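You operate a simulated robot arm through the tools that you are given. There is no shell and no other tool.

You run a simulated robot arm. Do the job below in one go: nothing can be reset, and whatever is moved stays where it is left.

TASK
Clamp and run the green board, then store it in the yellow drawer.
Fine: use the yellow clamp; one run; leave the clamp open; shut the drawer. Where these are worked on the way, their far stop is far enough and under half their travel is too little: yellow clamp, yellow drawer.

Only the result counts: the job must be done as asked and must still hold three seconds after the hand-in. Knocking over, shifting, dropping, spilling or breaking anything else fails it.

THE ROBOT
A 7-joint arm with a two-finger parallel gripper, fixed in place. Base frame: the origin is at the foot of the arm, x ahead of it, y to its left, z up. Readings come in m, degrees, newtons and seconds.
With the tool pointing down near the work surface it reaches from about 0.36 to 0.78 m from the base axis. Its first joint turns from -166.0 to 166.0 degrees. Payload 3.91 kg.
The tool frame sits at the grasp point between the pads (the TCP): z along the fingers, y along the line on which they close. The tips reach 0.03 m beyond it. The gripper opens to 0.11 m. The fingers are 0.02 m wide and 0.01 m thick; the gripper's body (0.048 by 0.112 m) begins 0.055 m behind the TCP.
Orientation is told as [roll, pitch, yaw] about the base's x, y, z axes, in that order, counted from this pose: with the fingers straight down and closing along the base's y, the tool's x points along the base's -x, its y along +y and its z along -z.

THE INTERFACE
- The arm moves only by the tool send_rows. Its argument "commands" is a list of rows, each a list of 3 entries, a list of its own where there are three numbers: the shift along the tool's x, y, z in m, then the turn, a rotation vector about the tool's x, y, z in degrees, then the finger opening in m, from 0 to 0.11. In form: [[[tx, ty, tz], [ax, ay, az], claw], ...]. A call has 1 to 20 rows; each row is the pose to reach, as a shift and turn from the pose commanded when the call began, along the tool's axes at that moment. Rows are played at 5 a second. More than 0.05 m and 8.6 degrees between two rows, or a gripper value outside its range, and nothing of the call is played. Where a pose cannot be reached the arm comes as near as it can. A force on the tool above 40 N (or 10 N above the force at the start of the call, whichever is more), or a blocked arm, ends the call early, and 0.2 s more pass. The fingers move at their own pace (about 0.153 m/s each) and stop on an object; they squeeze with about 25 N. The grip force told is the motor's: it shows also when the fingers shut on nothing. Time passes only in rows, and 0.2 s behind the last, so rows that repeat a pose let the fingers close. It gives the time, the measured TCP pose, the force on the tool (base axes), the opening and the grip force at its end, in the units of the frame above (readings bear some noise), with the torque about the TCP (base axes, N m) and any sound that the robot's microphone picked up.
- Cameras (640 x 400 px; columns grow to the right, rows downward): "scene" is fixed at [0.0504, -0.6484, 1.6347]; the picture's right is [0.90, -0.44, 0.00], its down [-0.23, -0.48, -0.85] and it looks along [0.37, 0.76, -0.53] (base axes); focal length 355 px, centre (320, 200). "wrist" rides on the gripper at [0.077, 0.007, -0.114] in the tool frame; the picture's right is [-0.09, 1.00, 0.00], its down [-0.80, -0.07, -0.59] and it looks along [-0.59, -0.05, 0.80] (tool axes); focal length 270 px, centre (320, 200). There is no depth. A picture from a camera that has moved, and an enlarged one, comes with that camera's place and axes in the base frame and with its lens.
- camera(camera): a new picture of that camera. The clock stands still meanwhile.
- lift_body(by): slides the trunk up (or, below 0, down) by that many m; the arm rides with it, the base frame stays. It gives what a move gives, with no picture.
- close_up(camera, box): a new picture of the part [left, top, right, bottom] of that camera's present view, enlarged. The clock stands still meanwhile.
- finish_job(): hands the job in; it is judged then, once.

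Places have to be worked out from the pictures, the camera data and where the tool is seen. Open the gripper and draw the arm clear of the work before you hand the job in, unless the task says otherwise.

The tools are called after "Emit:" by a JSON object that holds its "op" and its "data". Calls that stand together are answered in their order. send_rows: Moves the arm, as the interface text tells. Its arguments: {"type":"object","properties":{"commands":{"type":"array","items":{"type":"array"}}},"required":["commands"]} The other tools are called the same way: lift_body (by) slides the trunk up or down; camera (camera) takes a picture; close_up (camera, box) takes an enlarged picture of a part of a camera's view; finish_job () hands the job in.

At the start:

```text
clock: 0.0
eef_pos: [0.358, 0.1548, 1.2398]
ee_rot: [0.1, 0.0, 0.0]
wrist_force: [0.2, 0.7, -0.4]
ft_torque: [0.0, -0.02, 0.03]
grip_width: 0.1101
gripper_force: 0.0
trunk travel left (down, up): [-0.575, 0.035]
```

scene: 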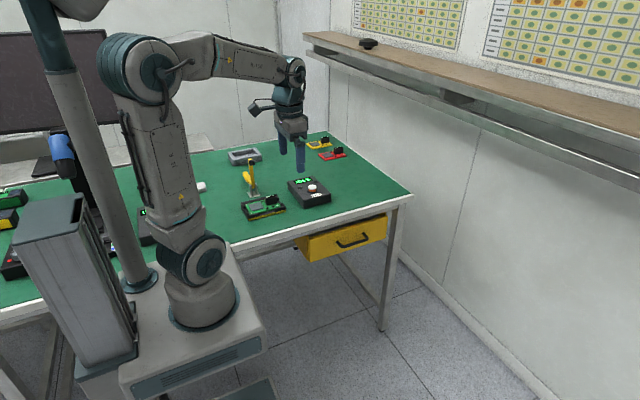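
wrist: 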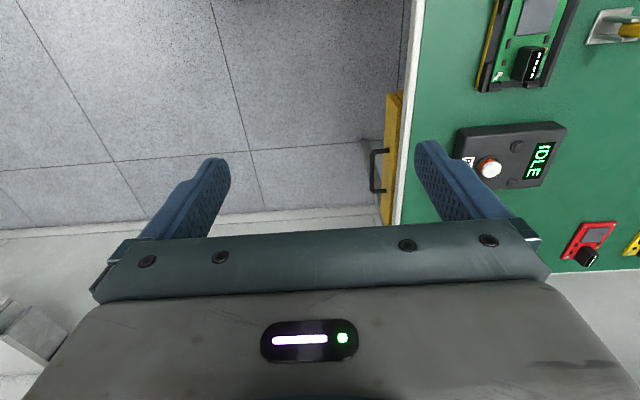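

The scene shows a bench with a green board in a nest, a control box with a button, a yellow clamp and a yellow drawer. I start with enlarged views to identify each one.

Emit:
{"op": "close_up", "data": {"camera": "scene", "box": [220, 130, 380, 230]}}

Emit:
{"op": "close_up", "data": {"camera": "scene", "box": [0, 130, 220, 290]}}

Emit:
{"op": "close_up", "data": {"camera": "scene", "box": [270, 190, 430, 290]}}

Emit:
{"op": "close_up", "data": {"camera": "wrist", "box": [360, 0, 640, 280]}}

```text
4.00 times, centred on (300, 180) of scene
camera zoom: at [0.0504, -0.6484, 1.6347], right [0.9, -0.44, 0.0], down [-0.23, -0.48, -0.85], along [0.37, 0.76, -0.53], focal length 1421 px, centre (400, 280)
```

zoom: 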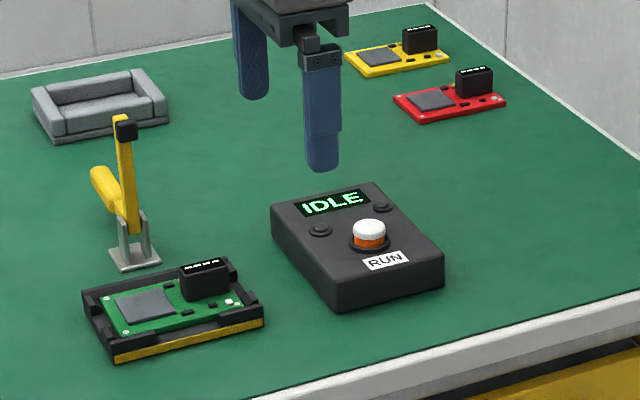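

```text
2.50 times, centred on (110, 210) of scene
camera zoom: at [0.0504, -0.6484, 1.6347], right [0.9, -0.44, 0.0], down [-0.23, -0.48, -0.85], along [0.37, 0.76, -0.53], focal length 888 px, centre (845, 175)
```

zoom: 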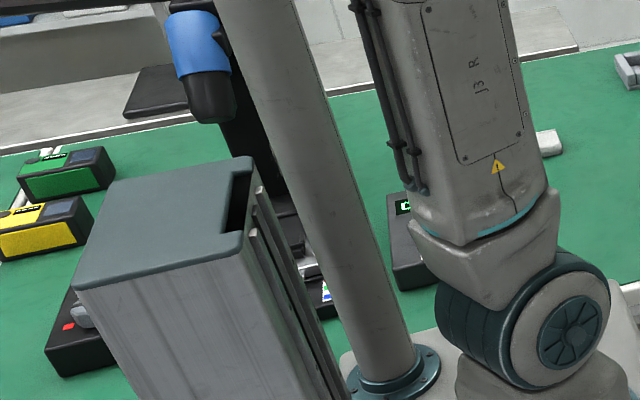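

```text
4.00 times, centred on (350, 240) of scene
camera zoom: at [0.0504, -0.6484, 1.6347], right [0.9, -0.44, 0.0], down [-0.23, -0.48, -0.85], along [0.37, 0.76, -0.53], focal length 1421 px, centre (200, 40)
```

zoom: 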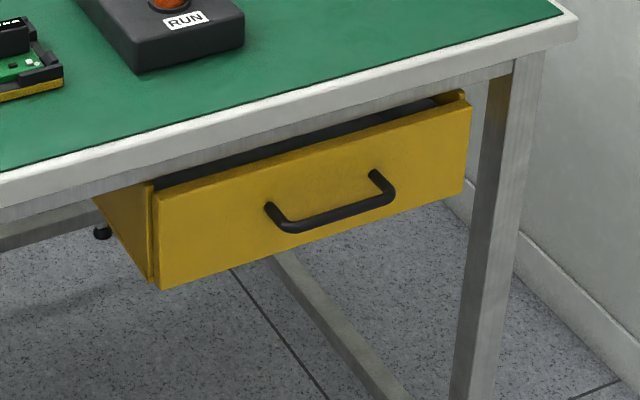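

```text
1.43 times, centred on (500, 140) of wrist
camera zoom: at [0.2814, 0.1617, 1.3552], right [0.09, 1.0, 0.0], down [0.8, -0.07, 0.59], along [0.59, -0.05, -0.8], focal length 386 px, centre (63, 286)
```

zoom: 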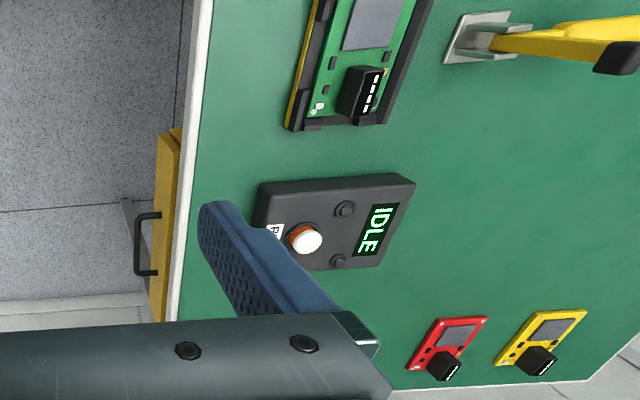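

The nest with the green board appears near (0.36, 0.48), the yellow clamp behind it, the RUN box near (0.55, 0.45), and the drawer handle near (0.65, 0.29, 0.74). I turn the tool 90° so the wrist camera looks over the bench towards +y.

Emit:
{"op": "send_rows", "data": {"commands": [[[0, 0, 0], [0, 0, -8.2], 0.11], [[0, 0, 0], [0, 0, -16.4], 0.11], [[0, 0, 0], [0, 0, -24.6], 0.11], [[0, 0, 0], [0, 0, -32.8], 0.11], [[0, 0, 0], [0, 0, -41], 0.11], [[0, 0, 0], [0, 0, -49.2], 0.11], [[0, 0, 0], [0, 0, -57.4], 0.11], [[0, 0, 0], [0, 0, -65.6], 0.11], [[0, 0, 0], [0, 0, -73.8], 0.11], [[0, 0, 0], [0, 0, -82], 0.11], [[0, 0, 0], [0, 0, -90], 0.11], [[0, 0, 0], [0, 0, -90], 0.11]]}}

Emit:
{"op": "camera", "data": {"camera": "wrist"}}

Emit:
{"op": "camera", "data": {"camera": "scene"}}

```text
clock: 2.6
eef_pos: [0.3579, 0.1563, 1.2411]
ee_rot: [0.0, 0.0, 90.1]
wrist_force: [0.6, 0.7, 0.3]
ft_torque: [0.01, -0.01, 0.03]
grip_width: 0.1101
gripper_force: 0.1
trunk travel left (down, up): [-0.575, 0.035]
```

```text
taken
camera wrist: at [0.3517, 0.0781, 1.3552], right [-1.0, 0.09, 0.0], down [0.07, 0.8, 0.59], along [0.05, 0.59, -0.8], focal length 270 px, centre (320, 200)
```

wrist: 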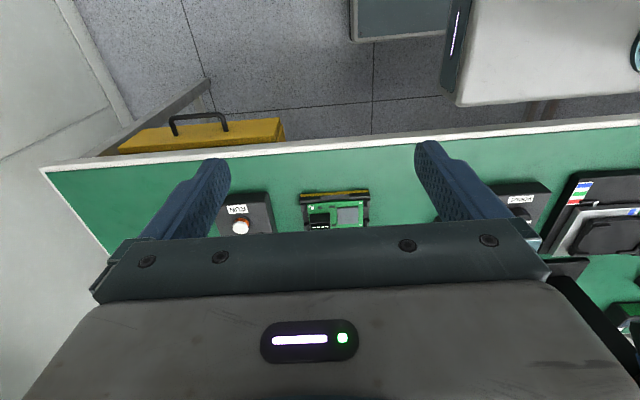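

```text
taken
```

scene: 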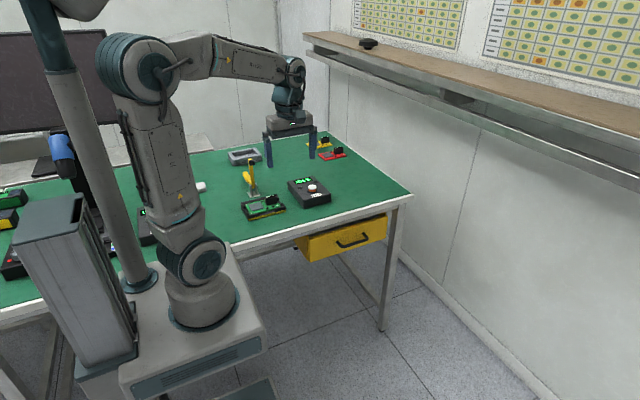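

The gripper body hides the lower half of the wrist view, so I move about 0.29 m in +y to put the nest and clamp in the upper half of the picture.

Emit:
{"op": "send_rows", "data": {"commands": [[[-0.048, 0, 0], [0, 0, 0], 0.11], [[-0.096, 0, 0], [0, 0, 0], 0.11], [[-0.144, 0, 0], [0, 0, 0], 0.11], [[-0.192, 0, 0], [0, 0, 0], 0.11], [[-0.24, 0, 0], [0, 0, 0], 0.11], [[-0.288, 0, 0], [0, 0, 0], 0.11], [[-0.288, 0, 0], [0, 0, 0], 0.11]]}}

Emit:
{"op": "camera", "data": {"camera": "wrist"}}

Emit:
{"op": "camera", "data": {"camera": "scene"}}

```text
clock: 4.2
eef_pos: [0.3572, 0.4438, 1.2408]
ee_rot: [0.0, -0.1, 89.9]
wrist_force: [0.1, 0.1, 0.3]
ft_torque: [0.04, -0.02, 0.0]
grip_width: 0.1101
gripper_force: 0.1
trunk travel left (down, up): [-0.575, 0.035]
```

```text
taken
camera wrist: at [0.351, 0.3663, 1.355], right [-1.0, 0.09, 0.0], down [0.07, 0.8, 0.59], along [0.05, 0.59, -0.8], focal length 270 px, centre (320, 200)
```

wrist: 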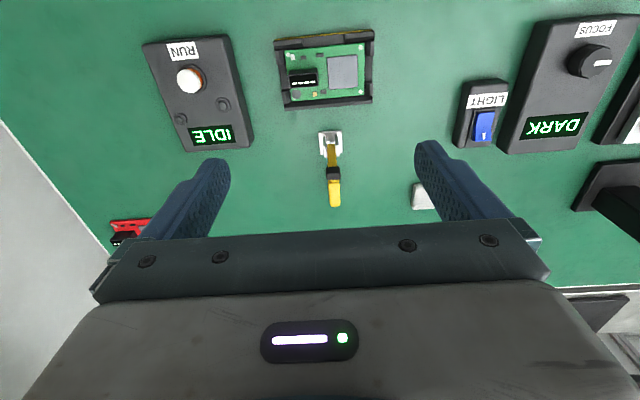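

```text
taken
```

scene: 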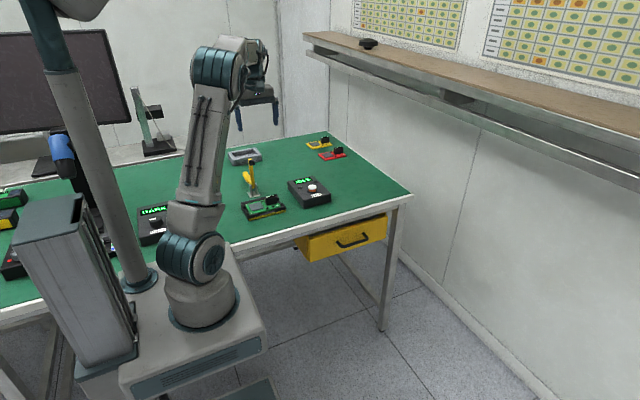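

The nest, clamp and RUN box are now visible. I take enlarged views of them.

Emit:
{"op": "close_up", "data": {"camera": "wrist", "box": [240, 10, 420, 220]}}

Emit:
{"op": "close_up", "data": {"camera": "wrist", "box": [120, 10, 280, 160]}}

Emit:
{"op": "close_up", "data": {"camera": "scene", "box": [225, 140, 345, 225]}}

```text
1.90 times, centred on (330, 115) of wrist
camera zoom: at [0.351, 0.3663, 1.355], right [-1.0, 0.09, 0.0], down [0.07, 0.8, 0.59], along [0.05, 0.59, -0.8], focal length 515 px, centre (301, 362)
```

zoom: 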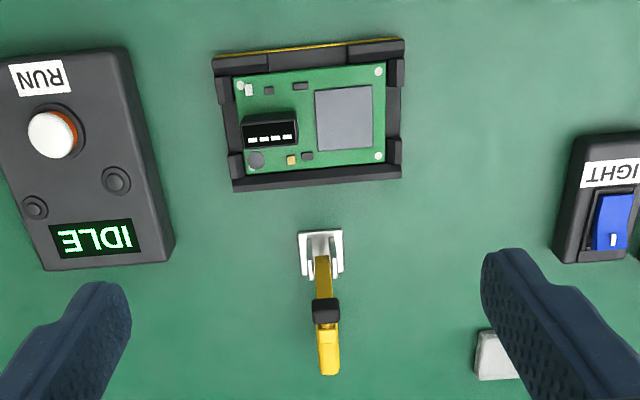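

```text
2.67 times, centred on (200, 85) of wrist
camera zoom: at [0.351, 0.3663, 1.355], right [-1.0, 0.09, 0.0], down [0.07, 0.8, 0.59], along [0.05, 0.59, -0.8], focal length 721 px, centre (640, 507)
```

zoom: 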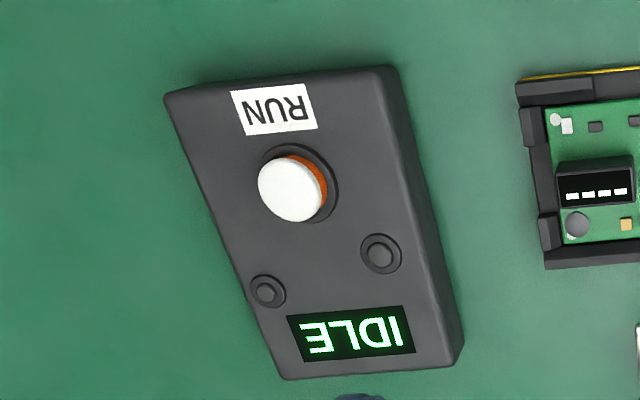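

```text
4.71 times, centred on (285, 182) of scene
camera zoom: at [0.0504, -0.6484, 1.6347], right [0.9, -0.44, 0.0], down [-0.23, -0.48, -0.85], along [0.37, 0.76, -0.53], focal length 1672 px, centre (485, 282)
```

zoom: 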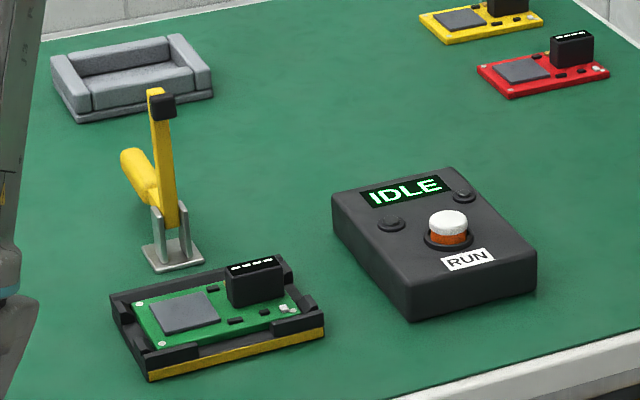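

Triangulating gives the clamp's black pad at about (0.350, 0.552, 1.044), its base plate at about (0.350, 0.582, 0.887), and the board centre at about (0.350, 0.458) with its top near z 0.91. I zoom further on the clamp to locate its pivot and handle.

Emit:
{"op": "close_up", "data": {"camera": "scene", "box": [228, 150, 292, 224]}}

Emit:
{"op": "close_up", "data": {"camera": "wrist", "box": [290, 110, 380, 220]}}

Emit:
{"op": "close_up", "data": {"camera": "wrist", "box": [265, 20, 385, 115]}}

```text
5.41 times, centred on (260, 187) of scene
camera zoom: at [0.0504, -0.6484, 1.6347], right [0.9, -0.44, 0.0], down [-0.23, -0.48, -0.85], along [0.37, 0.76, -0.53], focal length 1920 px, centre (644, 270)
```

zoom: 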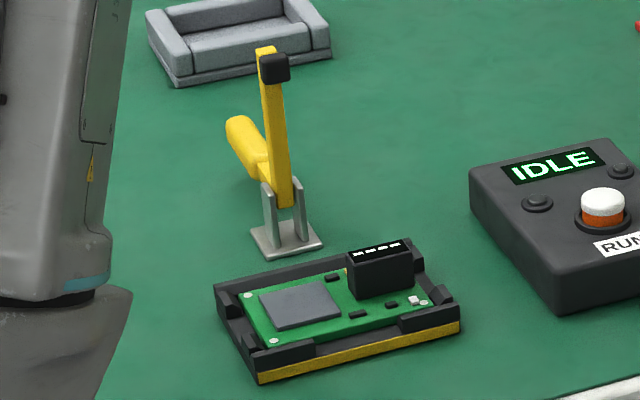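

```text
3.64 times, centred on (335, 165) of wrist
camera zoom: at [0.351, 0.3663, 1.355], right [-1.0, 0.09, 0.0], down [0.07, 0.8, 0.59], along [0.05, 0.59, -0.8], focal length 983 px, centre (266, 327)
```

zoom: 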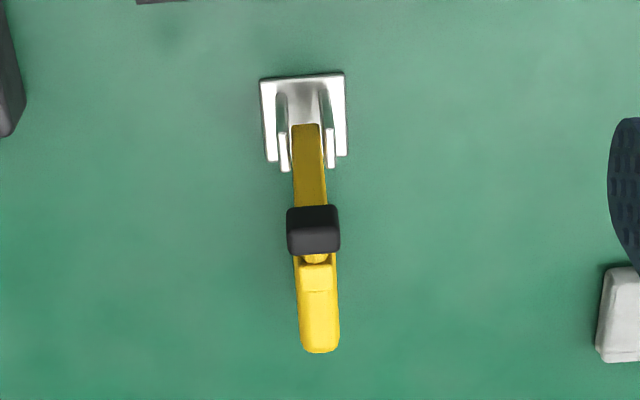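

```text
4.21 times, centred on (325, 68) of wrist
camera zoom: at [0.351, 0.3663, 1.355], right [-1.0, 0.09, 0.0], down [0.07, 0.8, 0.59], along [0.05, 0.59, -0.8], focal length 1138 px, centre (299, 758)
```

zoom: 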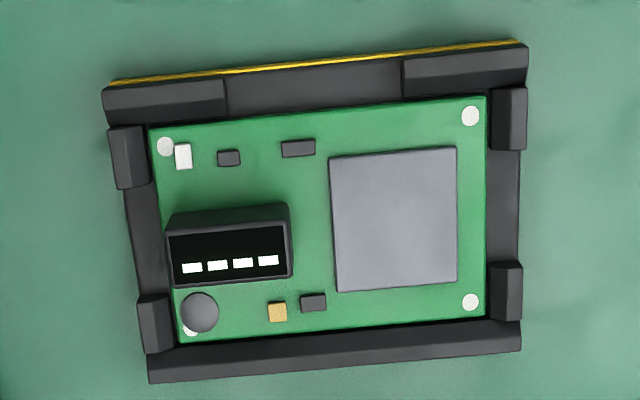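

The geometry is consistent with a pivot at about (0.350, 0.573, 0.93). The arm stands up about 0.12 m with the pad on its −y side, and the handle lies back towards +y. To clamp, I close the fingers, go behind the upright arm and swing it over towards the board.

Emit:
{"op": "send_rows", "data": {"commands": [[[-0.043, 0.002, 0], [0, 0, 0], 0.05], [[-0.086, 0.004, 0], [0, 0, 0], 0.0], [[-0.129, 0.006, 0], [0, 0, 0], 0.0], [[-0.174, 0.007, 0], [0, 0, 0], 0.0], [[-0.174, 0.007, 0.045], [0, 0, 0], 0.0], [[-0.174, 0.007, 0.09], [0, 0, 0], 0.0], [[-0.174, 0.007, 0.12], [0, 0, 0], 0.0], [[-0.174, 0.007, 0.12], [0, 0, 0], 0.0]]}}

Emit:
{"op": "camera", "data": {"camera": "wrist"}}

Emit:
{"op": "close_up", "data": {"camera": "scene", "box": [210, 90, 330, 224]}}

```text
clock: 6.0
eef_pos: [0.3508, 0.6188, 1.1205]
ee_rot: [0.1, 0.0, 90.0]
wrist_force: [0.0, -0.4, -0.3]
ft_torque: [-0.01, 0.0, 0.03]
grip_width: 0.0
gripper_force: 24.6
out of reach, approached as far as the arm can: row 4
trunk travel left (down, up): [-0.575, 0.035]
```

```text
taken
camera wrist: at [0.3438, 0.5403, 1.2352], right [-1.0, 0.09, 0.0], down [0.07, 0.8, 0.59], along [0.05, 0.59, -0.8], focal length 270 px, centre (320, 200)
```

wrist: 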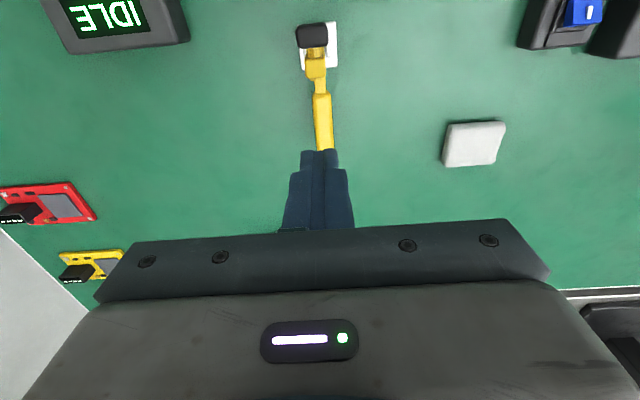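

```text
2.99 times, centred on (270, 157) of scene
camera zoom: at [0.0504, -0.6484, 1.6347], right [0.9, -0.44, 0.0], down [-0.23, -0.48, -0.85], along [0.37, 0.76, -0.53], focal length 1060 px, centre (469, 328)
```

zoom: 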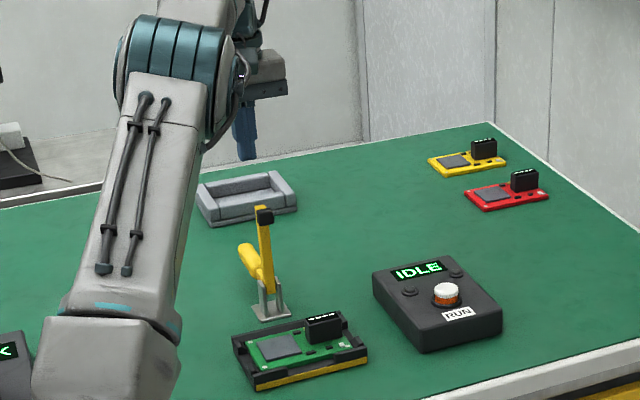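

The fingers are behind the clamp arm in line with it at x 0.35. I lower to tip height 1.03 and push the arm towards −y along an arc, up to about 60°.

Emit:
{"op": "send_rows", "data": {"commands": [[[0.005, 0, 0.036], [0, 0, 0], 0.0], [[0.005, 0, 0.061], [0, 0, 0], 0.0], [[0.016, 0, 0.061], [0, 0, 0], 0.0], [[0.027, 0, 0.061], [0, 0, 0], 0.0], [[0.04, 0, 0.061], [0, 0, 0], 0.0], [[0.053, 0, 0.062], [0, 0, 0], 0.0], [[0.066, 0, 0.065], [0, 0, 0], 0.0], [[0.078, 0, 0.07], [0, 0, 0], 0.0], [[0.089, 0, 0.077], [0, 0, 0], 0.0], [[0.1, 0, 0.085], [0, 0, 0], 0.0], [[0.109, 0, 0.094], [0, 0, 0], 0.0], [[0.118, 0, 0.104], [0, 0, 0], 0.0]]}}

Emit:
{"op": "camera", "data": {"camera": "wrist"}}

Emit:
{"op": "close_up", "data": {"camera": "scene", "box": [210, 90, 330, 224]}}

```text
clock: 8.6
eef_pos: [0.3516, 0.4989, 1.0167]
ee_rot: [0.0, 0.0, 90.0]
wrist_force: [0.1, 1.0, 0.9]
ft_torque: [0.02, 0.01, 0.0]
grip_width: 0.0001
gripper_force: 25.1
trunk travel left (down, up): [-0.575, 0.035]
```

```text
taken
camera wrist: at [0.3454, 0.4218, 1.1311], right [-1.0, 0.09, 0.0], down [0.07, 0.8, 0.59], along [0.05, 0.59, -0.8], focal length 270 px, centre (320, 200)
```

wrist: 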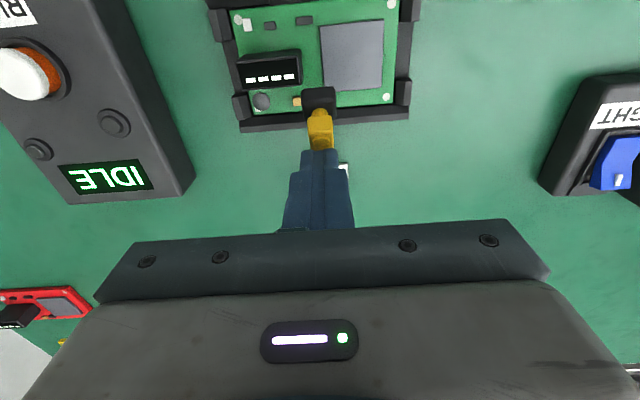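

```text
2.99 times, centred on (270, 157) of scene
camera zoom: at [0.0504, -0.6484, 1.6347], right [0.9, -0.44, 0.0], down [-0.23, -0.48, -0.85], along [0.37, 0.76, -0.53], focal length 1060 px, centre (469, 328)
```

zoom: 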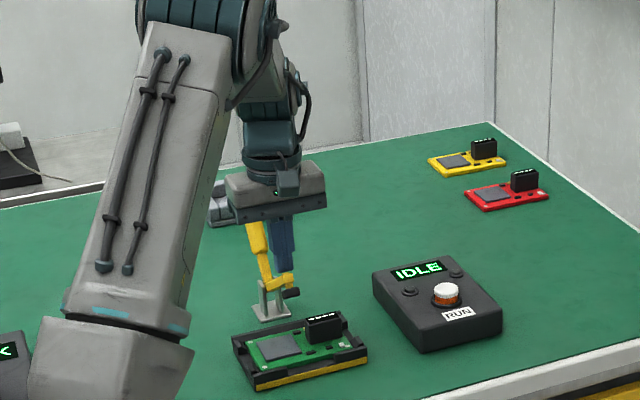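

The clamp arm is about 60° over and following cleanly, with its pad heading for the board's middle. I continue along the arc to nearly horizontal.

Emit:
{"op": "send_rows", "data": {"commands": [[[0.006, 0, 0.011], [0, 0, 0], 0.0], [[0.0115, 0, 0.023], [0, 0, 0], 0.0], [[0.014, 0, 0.031], [0, 0, 0], 0.0], [[0.015, 0, 0.038], [0, 0, 0], 0.0], [[0.017, 0, 0.044], [0, 0, 0], 0.0], [[0.017, 0, 0.049], [0, 0, 0], 0.0]]}}

Emit:
{"op": "camera", "data": {"camera": "wrist"}}

Emit:
{"op": "close_up", "data": {"camera": "scene", "box": [210, 90, 330, 224]}}

```text
clock: 10.0
eef_pos: [0.3515, 0.4824, 0.9676]
ee_rot: [0.0, 0.0, 90.0]
wrist_force: [-0.9, -0.1, -0.2]
ft_torque: [0.02, 0.0, -0.01]
grip_width: 0.0
gripper_force: 25.1
trunk travel left (down, up): [-0.575, 0.035]
```

```text
taken
camera wrist: at [0.3448, 0.4053, 1.0821], right [-1.0, 0.09, 0.0], down [0.07, 0.8, 0.59], along [0.05, 0.59, -0.8], focal length 270 px, centre (320, 200)
```

wrist: 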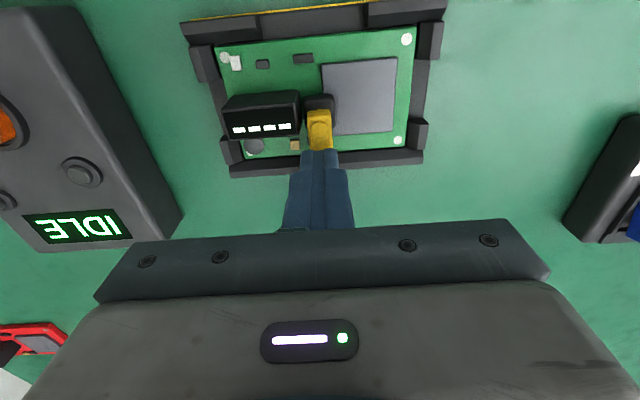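

```text
2.99 times, centred on (270, 157) of scene
camera zoom: at [0.0504, -0.6484, 1.6347], right [0.9, -0.44, 0.0], down [-0.23, -0.48, -0.85], along [0.37, 0.76, -0.53], focal length 1060 px, centre (469, 328)
```

zoom: 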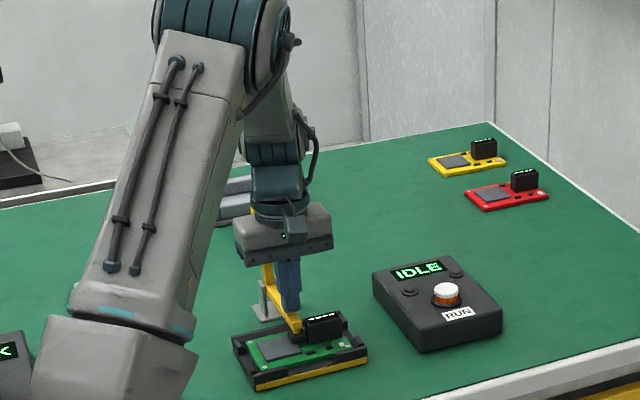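

There is no contact force yet and the pad is just above the board. I press down in small steps until I feel the stop.

Emit:
{"op": "send_rows", "data": {"commands": [[[0, 0, 0.003], [0, 0, 0], 0.0], [[0, 0, 0.006], [0, 0, 0], 0.0], [[0, 0, 0.009], [0, 0, 0], 0.0], [[0, 0, 0.009], [0, 0, 0], 0.0]]}}

Emit:
{"op": "close_up", "data": {"camera": "scene", "box": [210, 130, 330, 224]}}

Emit:
{"op": "close_up", "data": {"camera": "wrist", "box": [170, 0, 470, 240]}}

```text
clock: 11.1
eef_pos: [0.3516, 0.4836, 0.9636]
ee_rot: [-0.4, -0.4, 90.0]
wrist_force: [-1.5, -4.9, 16.3]
ft_torque: [-0.31, 0.09, -0.01]
grip_width: 0.0
gripper_force: 25.3
trunk travel left (down, up): [-0.575, 0.035]
stopped in row 4: the force on the tool passed its limit at 41 N (the readings are from after the stop); the commanded pose is now the measured one
```

```text
4.26 times, centred on (270, 177) of scene
camera zoom: at [0.0504, -0.6484, 1.6347], right [0.9, -0.44, 0.0], down [-0.23, -0.48, -0.85], along [0.37, 0.76, -0.53], focal length 1512 px, centre (533, 298)
```

zoom: 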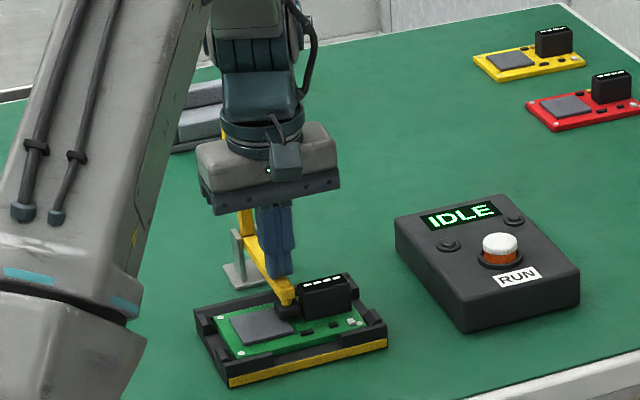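

```text
1.67 times, centred on (320, 120) of wrist
camera zoom: at [0.3443, 0.4051, 1.0775], right [-1.0, 0.09, -0.01], down [0.07, 0.8, 0.6], along [0.06, 0.6, -0.8], focal length 450 px, centre (320, 333)
```

zoom: 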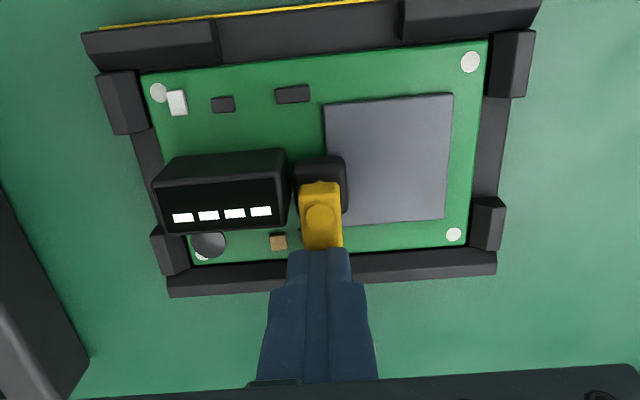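

The pad is seated on the board: force rose to 41 N at tip height about 0.934, so the clamp is at its stop. I lift off and move above the RUN button, checking that the clamp stays down.

Emit:
{"op": "send_rows", "data": {"commands": [[[0, 0, -0.03], [0, 0, 0], 0.0], [[0, 0, -0.07], [0, 0, 0], 0.0], [[0, 0, -0.11], [0, 0, 0], 0.0], [[0.01, -0.04, -0.11], [0, 0, 0], 0.0], [[0.02, -0.085, -0.11], [0, 0, 0], 0.0], [[0.03, -0.13, -0.11], [0, 0, 0], 0.0], [[0.038, -0.17, -0.11], [0, 0, 0], 0.0], [[0.038, -0.2, -0.11], [0, 0, 0], 0.0], [[0.038, -0.2, -0.11], [0, 0, 0], 0.0]]}}

Emit:
{"op": "camera", "data": {"camera": "wrist"}}

Emit:
{"op": "close_up", "data": {"camera": "scene", "box": [220, 120, 360, 224]}}

```text
clock: 13.1
eef_pos: [0.5507, 0.4462, 1.0748]
ee_rot: [-0.2, -0.3, 90.0]
wrist_force: [0.1, -0.4, -1.0]
ft_torque: [-0.03, 0.03, -0.03]
grip_width: 0.0002
gripper_force: 24.8
trunk travel left (down, up): [-0.575, 0.035]
```

```text
taken
camera wrist: at [0.5438, 0.3675, 1.1879], right [-1.0, 0.09, 0.0], down [0.07, 0.8, 0.6], along [0.06, 0.6, -0.8], focal length 270 px, centre (320, 200)
```

wrist: 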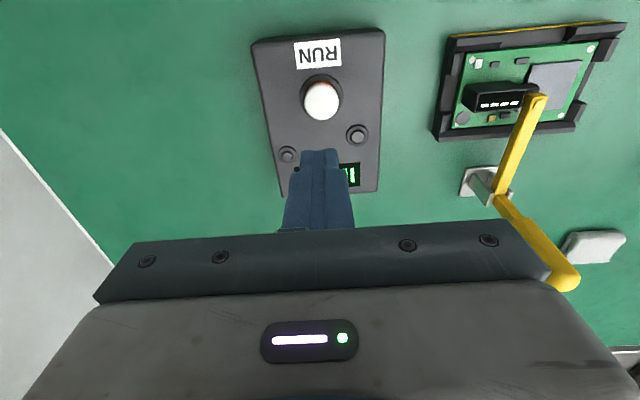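

```text
3.85 times, centred on (290, 172) of scene
camera zoom: at [0.0504, -0.6484, 1.6347], right [0.9, -0.44, 0.0], down [-0.23, -0.48, -0.85], along [0.37, 0.76, -0.53], focal length 1366 px, centre (435, 308)
```

zoom: 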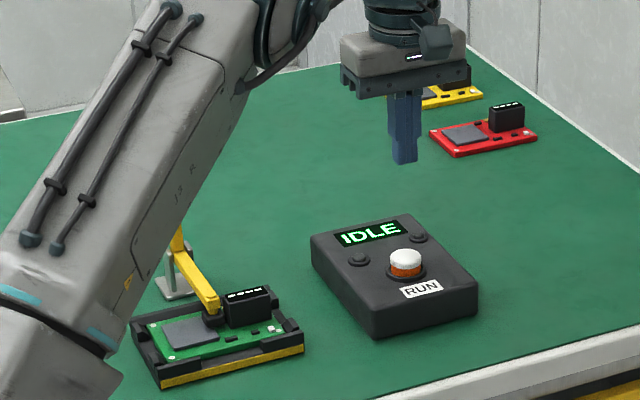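

The clamp has stayed shut with its handle upright. The button top is at about (0.549, 0.439, 0.938), so I shift slightly and descend to just above it.

Emit:
{"op": "send_rows", "data": {"commands": [[[0.007, 0.001, 0.03], [-0.3, -0.3, 0], 0.0], [[0.007, 0.001, 0.06], [-0.3, -0.3, 0], 0.0], [[0.007, 0.001, 0.085], [-0.3, -0.3, 0], 0.0], [[0.007, 0.001, 0.095], [-0.3, -0.3, 0], 0.0], [[0.007, 0.001, 0.095], [-0.3, -0.3, 0], 0.0]]}}

Emit:
{"op": "camera", "data": {"camera": "wrist"}}

Emit:
{"op": "close_up", "data": {"camera": "scene", "box": [260, 150, 360, 224]}}

```text
clock: 14.3
eef_pos: [0.5511, 0.4387, 0.9771]
ee_rot: [0.1, -0.6, 90.0]
wrist_force: [0.1, 0.1, -0.2]
ft_torque: [0.0, 0.0, 0.01]
grip_width: 0.0
gripper_force: 25.0
trunk travel left (down, up): [-0.575, 0.035]
```

```text
taken
camera wrist: at [0.5454, 0.36, 1.0909], right [-1.0, 0.09, 0.0], down [0.07, 0.79, 0.6], along [0.05, 0.6, -0.8], focal length 270 px, centre (320, 200)
```

wrist: 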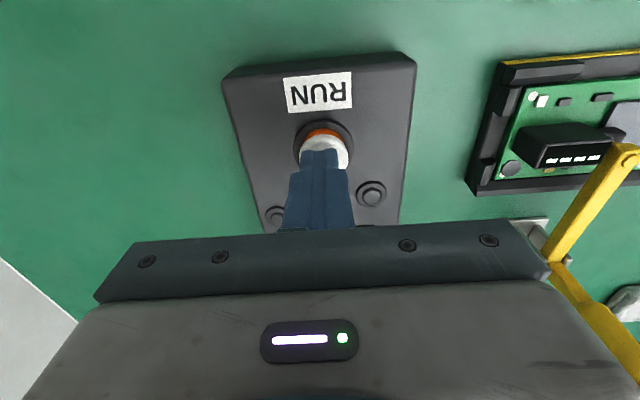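

```text
5.41 times, centred on (310, 187) of scene
camera zoom: at [0.0504, -0.6484, 1.6347], right [0.9, -0.44, 0.0], down [-0.23, -0.48, -0.85], along [0.37, 0.76, -0.53], focal length 1920 px, centre (374, 270)
```

zoom: 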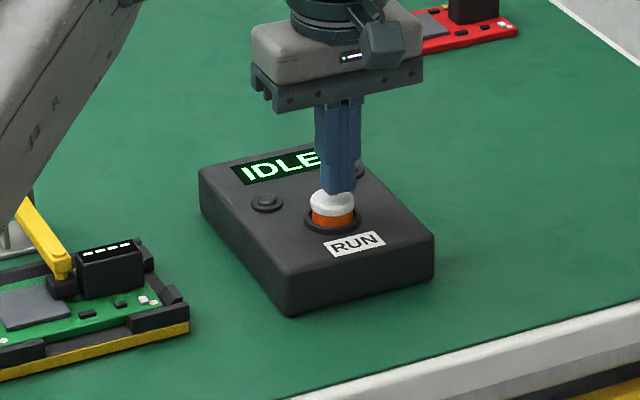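

The fingertips are centred about 9 mm above the button. I press down in 2 mm steps, watching for a click or force.

Emit:
{"op": "send_rows", "data": {"commands": [[[0, 0, 0.003], [0, 0.5, 0], 0.0], [[0, 0, 0.006], [0, 0.5, 0], 0.0], [[0, 0, 0.008], [0, 0.5, 0], 0.0], [[0, 0, 0.01], [0, 0.5, 0], 0.0]]}}

Emit:
{"op": "close_up", "data": {"camera": "scene", "box": [260, 150, 360, 224]}}

```text
clock: 15.3
eef_pos: [0.5516, 0.4395, 0.9667]
ee_rot: [0.0, -0.2, 89.9]
wrist_force: [0.9, 1.1, 2.4]
ft_torque: [0.0, 0.01, 0.02]
grip_width: 0.0
gripper_force: 24.8
trunk travel left (down, up): [-0.575, 0.035]
```

```text
5.41 times, centred on (310, 187) of scene
camera zoom: at [0.0504, -0.6484, 1.6347], right [0.9, -0.44, 0.0], down [-0.23, -0.48, -0.85], along [0.37, 0.76, -0.53], focal length 1920 px, centre (374, 270)
```

zoom: 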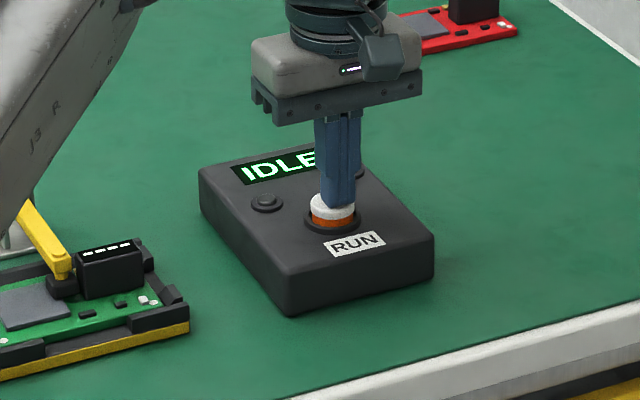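

Light contact shows as 2.4 N upward with the display still IDLE, so the fingertips are on the button. I press a few millimetres more.

Emit:
{"op": "send_rows", "data": {"commands": [[[0, 0, 0.002], [0, 0, 0], 0.0], [[0, 0, 0.004], [0, 0, 0], 0.0]]}}

Emit:
{"op": "close_up", "data": {"camera": "scene", "box": [260, 150, 360, 224]}}

```text
clock: 15.9
eef_pos: [0.5519, 0.4399, 0.9632]
ee_rot: [0.1, -0.2, 90.0]
wrist_force: [0.5, 0.6, 2.6]
ft_torque: [0.01, 0.02, 0.02]
grip_width: 0.0002
gripper_force: 24.7
trunk travel left (down, up): [-0.575, 0.035]
heard: click
```

```text
5.41 times, centred on (310, 187) of scene
camera zoom: at [0.0504, -0.6484, 1.6347], right [0.9, -0.44, 0.0], down [-0.23, -0.48, -0.85], along [0.37, 0.76, -0.53], focal length 1920 px, centre (374, 270)
```

zoom: 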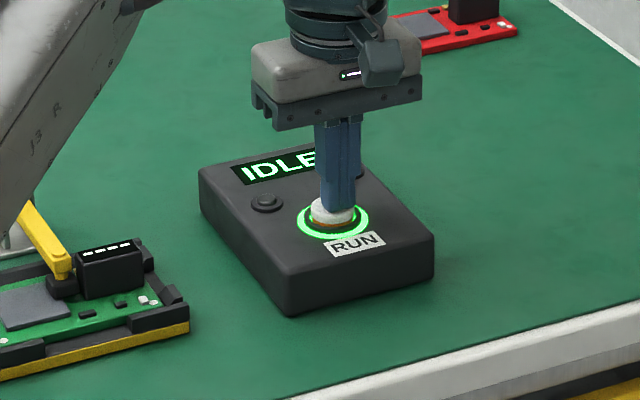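

A click was heard and the ring lit green, so the button registered once. I release straight up and look at the display.

Emit:
{"op": "send_rows", "data": {"commands": [[[0, 0, -0.02], [0, 0, 0], 0.0], [[0, 0, -0.05], [0, 0, 0], 0.0]]}}

Emit:
{"op": "close_up", "data": {"camera": "scene", "box": [220, 140, 360, 224]}}

Emit:
{"op": "camera", "data": {"camera": "wrist"}}

```text
clock: 16.5
eef_pos: [0.552, 0.439, 1.0112]
ee_rot: [0.1, -0.2, 90.0]
wrist_force: [0.8, 0.7, 0.4]
ft_torque: [-0.01, 0.01, -0.01]
grip_width: 0.0
gripper_force: 24.6
trunk travel left (down, up): [-0.575, 0.035]
```

```text
4.57 times, centred on (290, 182) of scene
camera zoom: at [0.0504, -0.6484, 1.6347], right [0.9, -0.44, 0.0], down [-0.23, -0.48, -0.85], along [0.37, 0.76, -0.53], focal length 1624 px, centre (457, 282)
```

zoom: 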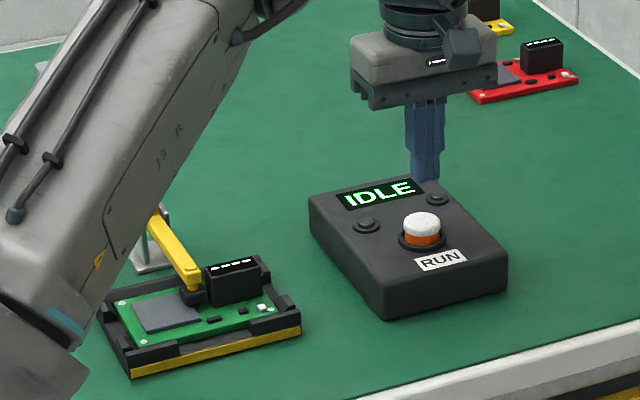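

```text
taken
camera wrist: at [0.5448, 0.362, 1.1254], right [-1.0, 0.09, 0.0], down [0.07, 0.8, 0.6], along [0.05, 0.59, -0.8], focal length 270 px, centre (320, 200)
```

wrist: 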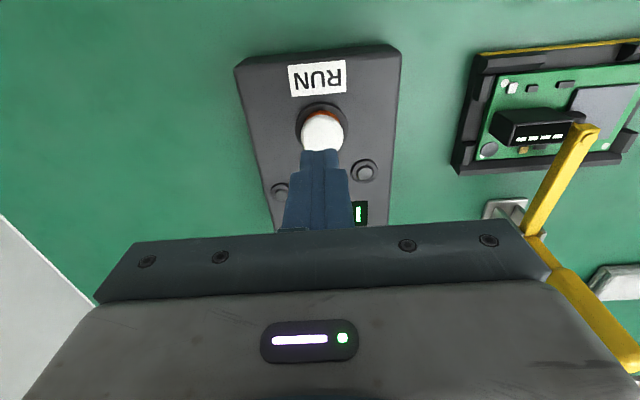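

The display still reads IDLE after release. I wait a couple of seconds to see whether the run starts with a delay.

Emit:
{"op": "send_rows", "data": {"commands": [[[0, 0, 0], [0, 0, 0], 0.0], [[0, 0, 0], [0, 0, 0], 0.0], [[0, 0, 0], [0, 0, 0], 0.0], [[0, 0, 0], [0, 0, 0], 0.0], [[0, 0, 0], [0, 0, 0], 0.0]]}}

Emit:
{"op": "close_up", "data": {"camera": "scene", "box": [220, 140, 360, 224]}}

```text
clock: 17.7
eef_pos: [0.552, 0.4404, 1.0108]
ee_rot: [0.1, -0.3, 89.9]
wrist_force: [0.3, 0.2, 1.2]
ft_torque: [0.0, 0.01, 0.0]
grip_width: 0.0002
gripper_force: 24.9
trunk travel left (down, up): [-0.575, 0.035]
```

```text
4.57 times, centred on (290, 182) of scene
camera zoom: at [0.0504, -0.6484, 1.6347], right [0.9, -0.44, 0.0], down [-0.23, -0.48, -0.85], along [0.37, 0.76, -0.53], focal length 1624 px, centre (457, 282)
```

zoom: 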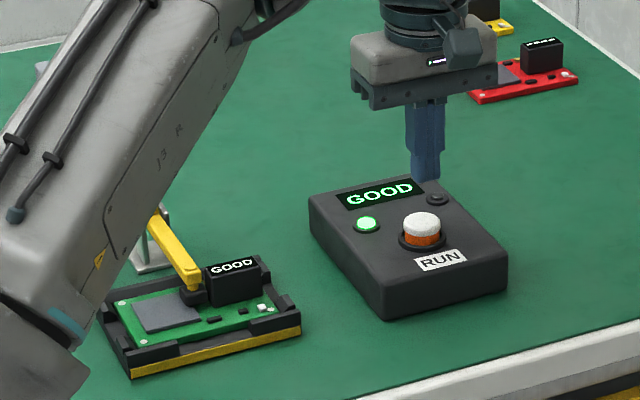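

The run finished: both the box and the board show GOOD, so no second press is needed. I lift, turn back to yaw 0 and go in front of the upright clamp handle so I can push it open towards +y.

Emit:
{"op": "send_rows", "data": {"commands": [[[0, 0, -0.04], [0, 0, 0], 0.0], [[0, 0, -0.08], [0, 0, 0], 0.0], [[0, 0, -0.11], [0, 0, 0], 0.0], [[-0.007, 0.018, -0.11], [0, 0, 8.2], 0.0], [[-0.014, 0.036, -0.11], [0, 0, 16.4], 0.0], [[-0.021, 0.055, -0.11], [0, 0, 24.6], 0.0], [[-0.028, 0.073, -0.11], [0, 0, 32.8], 0.0], [[-0.035, 0.091, -0.11], [0, 0, 41], 0.0], [[-0.042, 0.11, -0.11], [0, 0, 49.2], 0.0], [[-0.049, 0.128, -0.11], [0, 0, 57.4], 0.0], [[-0.056, 0.146, -0.11], [0, 0, 65.6], 0.0], [[-0.063, 0.165, -0.11], [0, 0, 73.8], 0.0], [[-0.07, 0.183, -0.11], [0, 0, 82], 0.0], [[-0.08, 0.202, -0.11], [0, 0, 90], 0.0], [[-0.08, 0.202, -0.11], [0, 0, 90], 0.0]]}}

Emit:
{"op": "camera", "data": {"camera": "wrist"}}

Emit:
{"op": "close_up", "data": {"camera": "scene", "box": [210, 90, 330, 224]}}

```text
clock: 20.9
eef_pos: [0.3509, 0.5189, 1.1229]
ee_rot: [0.2, 0.1, -0.1]
wrist_force: [0.4, 0.7, 1.4]
ft_torque: [0.0, 0.01, 0.01]
grip_width: 0.0002
gripper_force: 25.8
trunk travel left (down, up): [-0.575, 0.035]
```

```text
taken
camera wrist: at [0.2732, 0.5253, 1.2386], right [0.09, 1.0, 0.0], down [0.8, -0.07, 0.59], along [0.59, -0.05, -0.8], focal length 270 px, centre (320, 200)
```

wrist: 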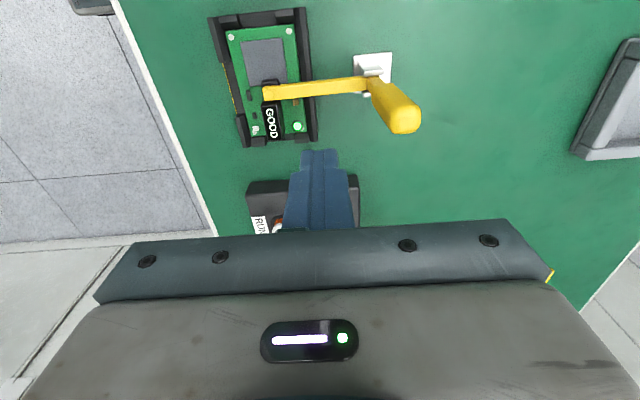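

```text
2.99 times, centred on (270, 157) of scene
camera zoom: at [0.0504, -0.6484, 1.6347], right [0.9, -0.44, 0.0], down [-0.23, -0.48, -0.85], along [0.37, 0.76, -0.53], focal length 1060 px, centre (469, 328)
```

zoom: 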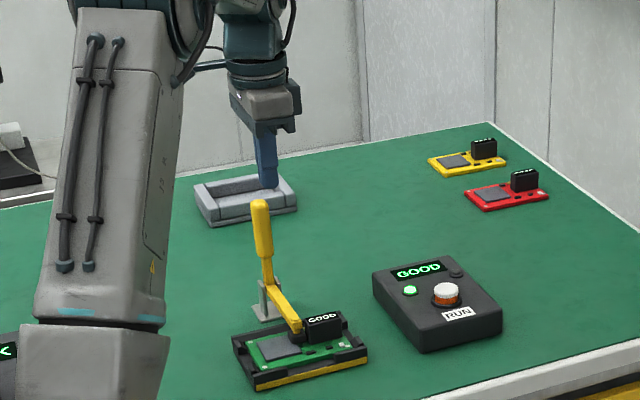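

The handle top is at about (0.352, 0.584, 1.045). I descend in front of it (tip z 1.02) and push it along an arc towards +y, to about halfway first.

Emit:
{"op": "send_rows", "data": {"commands": [[[0, 0.005, 0.04], [0, 0, 0], 0.0], [[0, 0.005, 0.072], [0, 0, 0], 0.0], [[0, 0.02, 0.072], [0, 0, 0], 0.0], [[0, 0.034, 0.072], [0, 0, 0], 0.0], [[0, 0.046, 0.072], [0, 0, 0], 0.0], [[0, 0.058, 0.072], [0, 0, 0], 0.0], [[0, 0.07, 0.074], [0, 0, 0], 0.0], [[0, 0.081, 0.077], [0, 0, 0], 0.0], [[0, 0.091, 0.082], [0, 0, 0], 0.0], [[0, 0.101, 0.088], [0, 0, 0], 0.0]]}}

Emit:
{"op": "camera", "data": {"camera": "wrist"}}

Emit:
{"op": "close_up", "data": {"camera": "scene", "box": [210, 90, 330, 224]}}

```text
clock: 23.1
eef_pos: [0.3507, 0.6199, 1.0342]
ee_rot: [0.3, 0.1, 0.1]
wrist_force: [0.3, 0.2, -1.2]
ft_torque: [0.0, -0.01, -0.01]
grip_width: 0.0001
gripper_force: 24.3
trunk travel left (down, up): [-0.575, 0.035]
```

```text
taken
camera wrist: at [0.2729, 0.6266, 1.1498], right [0.09, 1.0, 0.0], down [0.8, -0.07, 0.59], along [0.59, -0.05, -0.8], focal length 270 px, centre (320, 200)
```

wrist: 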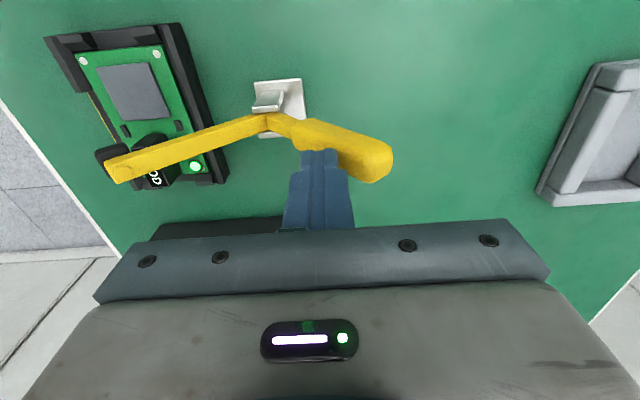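

```text
2.99 times, centred on (270, 157) of scene
camera zoom: at [0.0504, -0.6484, 1.6347], right [0.9, -0.44, 0.0], down [-0.23, -0.48, -0.85], along [0.37, 0.76, -0.53], focal length 1060 px, centre (469, 328)
```

zoom: 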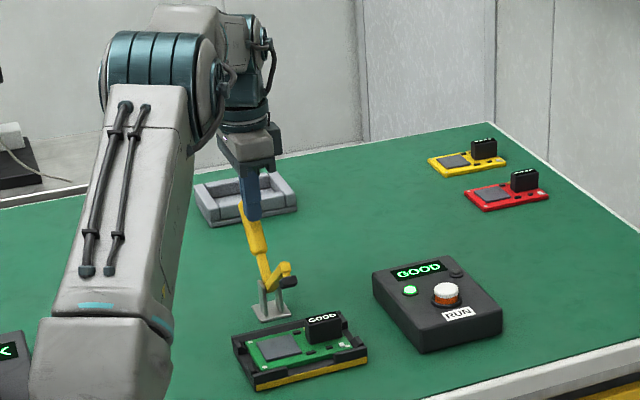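

The clamp is about half open and following well. I continue the arc down to its open stop.

Emit:
{"op": "send_rows", "data": {"commands": [[[0, 0.012, 0.007], [0, 0, 0], 0.0], [[0, 0.022, 0.014], [0, 0, 0], 0.0], [[0, 0.031, 0.024], [0, 0, 0], 0.0], [[0, 0.039, 0.034], [0, 0, 0], 0.0], [[0, 0.043, 0.045], [0, 0, 0], 0.0], [[0, 0.045, 0.053], [0, 0, 0], 0.0]]}}

Emit:
{"op": "camera", "data": {"camera": "wrist"}}

Emit:
{"op": "close_up", "data": {"camera": "scene", "box": [210, 90, 330, 224]}}

```text
clock: 24.5
eef_pos: [0.3483, 0.6655, 0.9836]
ee_rot: [0.0, 0.2, 0.0]
wrist_force: [0.2, 0.1, 0.0]
ft_torque: [0.02, -0.01, 0.02]
grip_width: 0.0
gripper_force: 24.8
trunk travel left (down, up): [-0.575, 0.035]
```

```text
taken
camera wrist: at [0.2717, 0.6707, 1.0977], right [0.09, 1.0, 0.0], down [0.8, -0.07, 0.59], along [0.59, -0.05, -0.81], focal length 270 px, centre (320, 200)
```

wrist: 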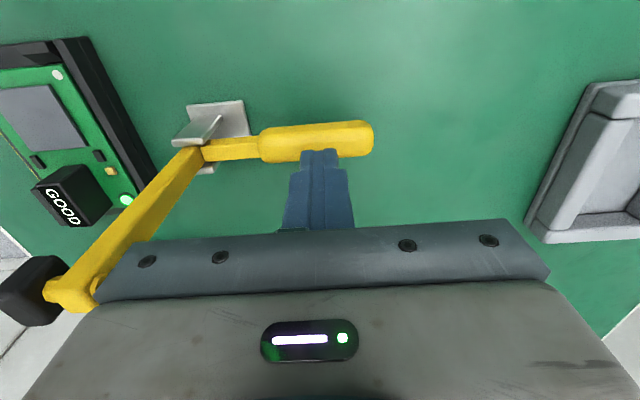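

```text
2.99 times, centred on (270, 157) of scene
camera zoom: at [0.0504, -0.6484, 1.6347], right [0.9, -0.44, 0.0], down [-0.23, -0.48, -0.85], along [0.37, 0.76, -0.53], focal length 1060 px, centre (469, 328)
```

zoom: 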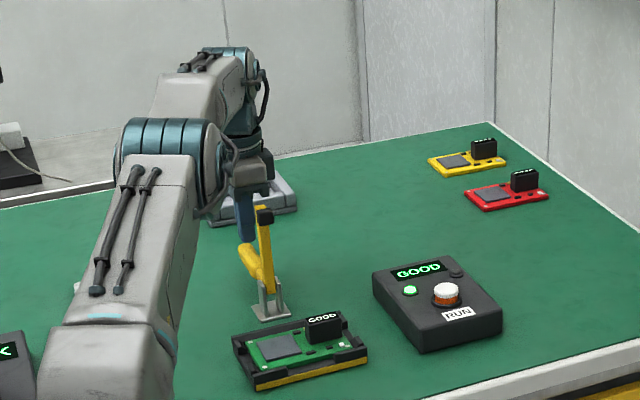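

The arm is back to upright, matching its starting picture position. I push 4 mm more to make sure it is at the stop, then lift away.

Emit:
{"op": "send_rows", "data": {"commands": [[[0, 0, 0.003], [0, 0, 0], 0.0], [[0, 0, 0.006], [0, 0, 0], 0.0]]}}

Emit:
{"op": "close_up", "data": {"camera": "scene", "box": [210, 130, 330, 224]}}

```text
clock: 25.1
eef_pos: [0.349, 0.6651, 0.9787]
ee_rot: [0.3, 0.1, 0.0]
wrist_force: [0.5, 1.0, -0.2]
ft_torque: [0.01, 0.01, -0.02]
grip_width: 0.0
gripper_force: 25.1
trunk travel left (down, up): [-0.575, 0.035]
```

```text
4.26 times, centred on (270, 177) of scene
camera zoom: at [0.0504, -0.6484, 1.6347], right [0.9, -0.44, 0.0], down [-0.23, -0.48, -0.85], along [0.37, 0.76, -0.53], focal length 1512 px, centre (533, 298)
```

zoom: 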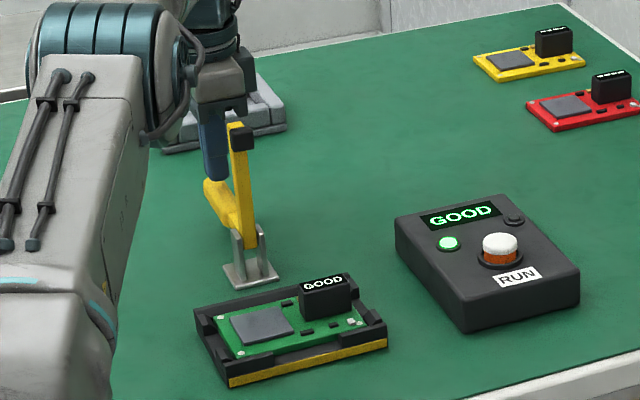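

There is still no resistance, so I go a few more millimetres to feel for the stop.

Emit:
{"op": "send_rows", "data": {"commands": [[[0, 0, 0.003], [0, 0, 0], 0.0], [[0, 0, 0.006], [0, 0, 0], 0.0], [[0, 0, 0.009], [0, 0, 0], 0.0]]}}

Emit:
{"op": "close_up", "data": {"camera": "scene", "box": [210, 130, 330, 224]}}

```text
clock: 25.9
eef_pos: [0.349, 0.6649, 0.9677]
ee_rot: [0.2, 0.0, 0.0]
wrist_force: [0.3, 0.5, -0.4]
ft_torque: [0.01, 0.01, -0.02]
grip_width: 0.0
gripper_force: 25.2
trunk travel left (down, up): [-0.575, 0.035]
```

```text
4.26 times, centred on (270, 177) of scene
camera zoom: at [0.0504, -0.6484, 1.6347], right [0.9, -0.44, 0.0], down [-0.23, -0.48, -0.85], along [0.37, 0.76, -0.53], focal length 1512 px, centre (533, 298)
```

zoom: 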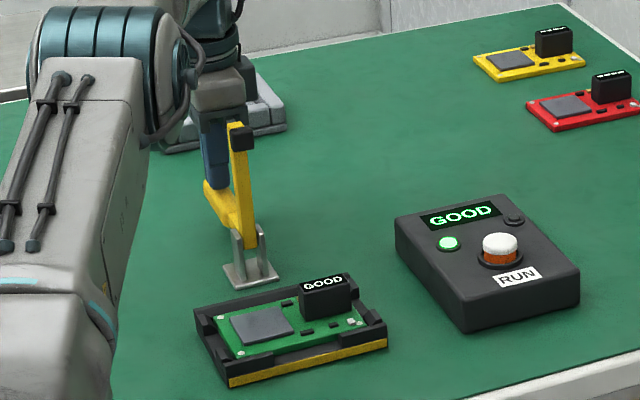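

The clamp looks exactly as it did at the start, fully open, with no force on the tool. I retract upward and swing over towards the front edge to view the yellow drawer.

Emit:
{"op": "send_rows", "data": {"commands": [[[0, 0, -0.04], [0, 0, 0], 0.0], [[0, 0, -0.08], [0, 0, 0], 0.0], [[0, -0.02, -0.115], [0, 0, 0], 0.0], [[0, -0.035, -0.15], [0, 0, 0], 0.0], [[0, -0.08, -0.165], [0, 0, 0], 0.0], [[0, -0.125, -0.17], [0, 0, 0], 0.0], [[-0.02, -0.165, -0.17], [0, 0, 0], 0.0], [[-0.045, -0.205, -0.17], [0, 0, 0], 0.0], [[-0.07, -0.245, -0.17], [0, 0, 0], 0.0], [[-0.095, -0.285, -0.17], [0, 0, 0], 0.0], [[-0.12, -0.325, -0.17], [0, 0, 0], 0.0], [[-0.145, -0.365, -0.17], [0, 0, 0], 0.0], [[-0.17, -0.405, -0.17], [0, 0, 0], 0.0], [[-0.195, -0.445, -0.17], [0, 0, 0], 0.0], [[-0.22, -0.475, -0.17], [0, 0, 0], 0.0], [[-0.22, -0.475, -0.17], [0, 0, 0], 0.0]]}}

Emit:
{"op": "camera", "data": {"camera": "wrist"}}

Emit:
{"op": "camera", "data": {"camera": "scene"}}

```text
clock: 29.3
eef_pos: [0.5679, 0.1887, 1.1368]
ee_rot: [0.0, 0.1, 0.0]
wrist_force: [0.5, 0.0, 0.1]
ft_torque: [0.02, -0.02, 0.02]
grip_width: 0.0
gripper_force: 25.3
trunk travel left (down, up): [-0.575, 0.035]
```

```text
taken
camera wrist: at [0.4909, 0.1943, 1.2509], right [0.09, 1.0, 0.0], down [0.8, -0.07, 0.59], along [0.59, -0.05, -0.81], focal length 270 px, centre (320, 200)
```

wrist: 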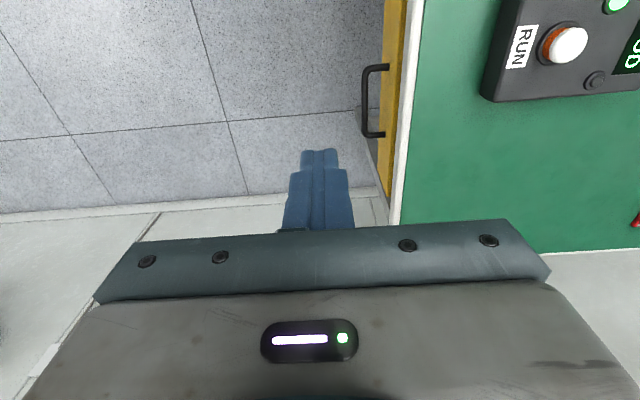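

```text
taken
```

scene: 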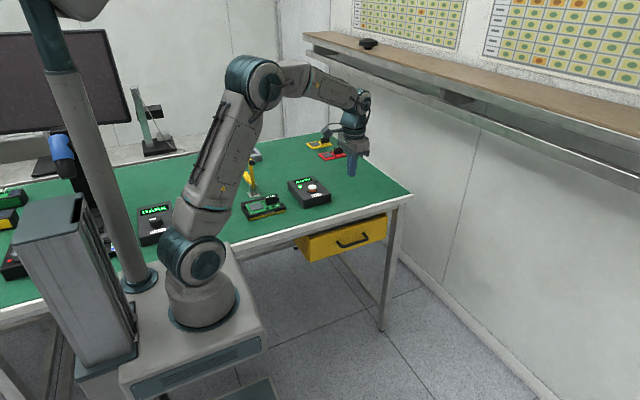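

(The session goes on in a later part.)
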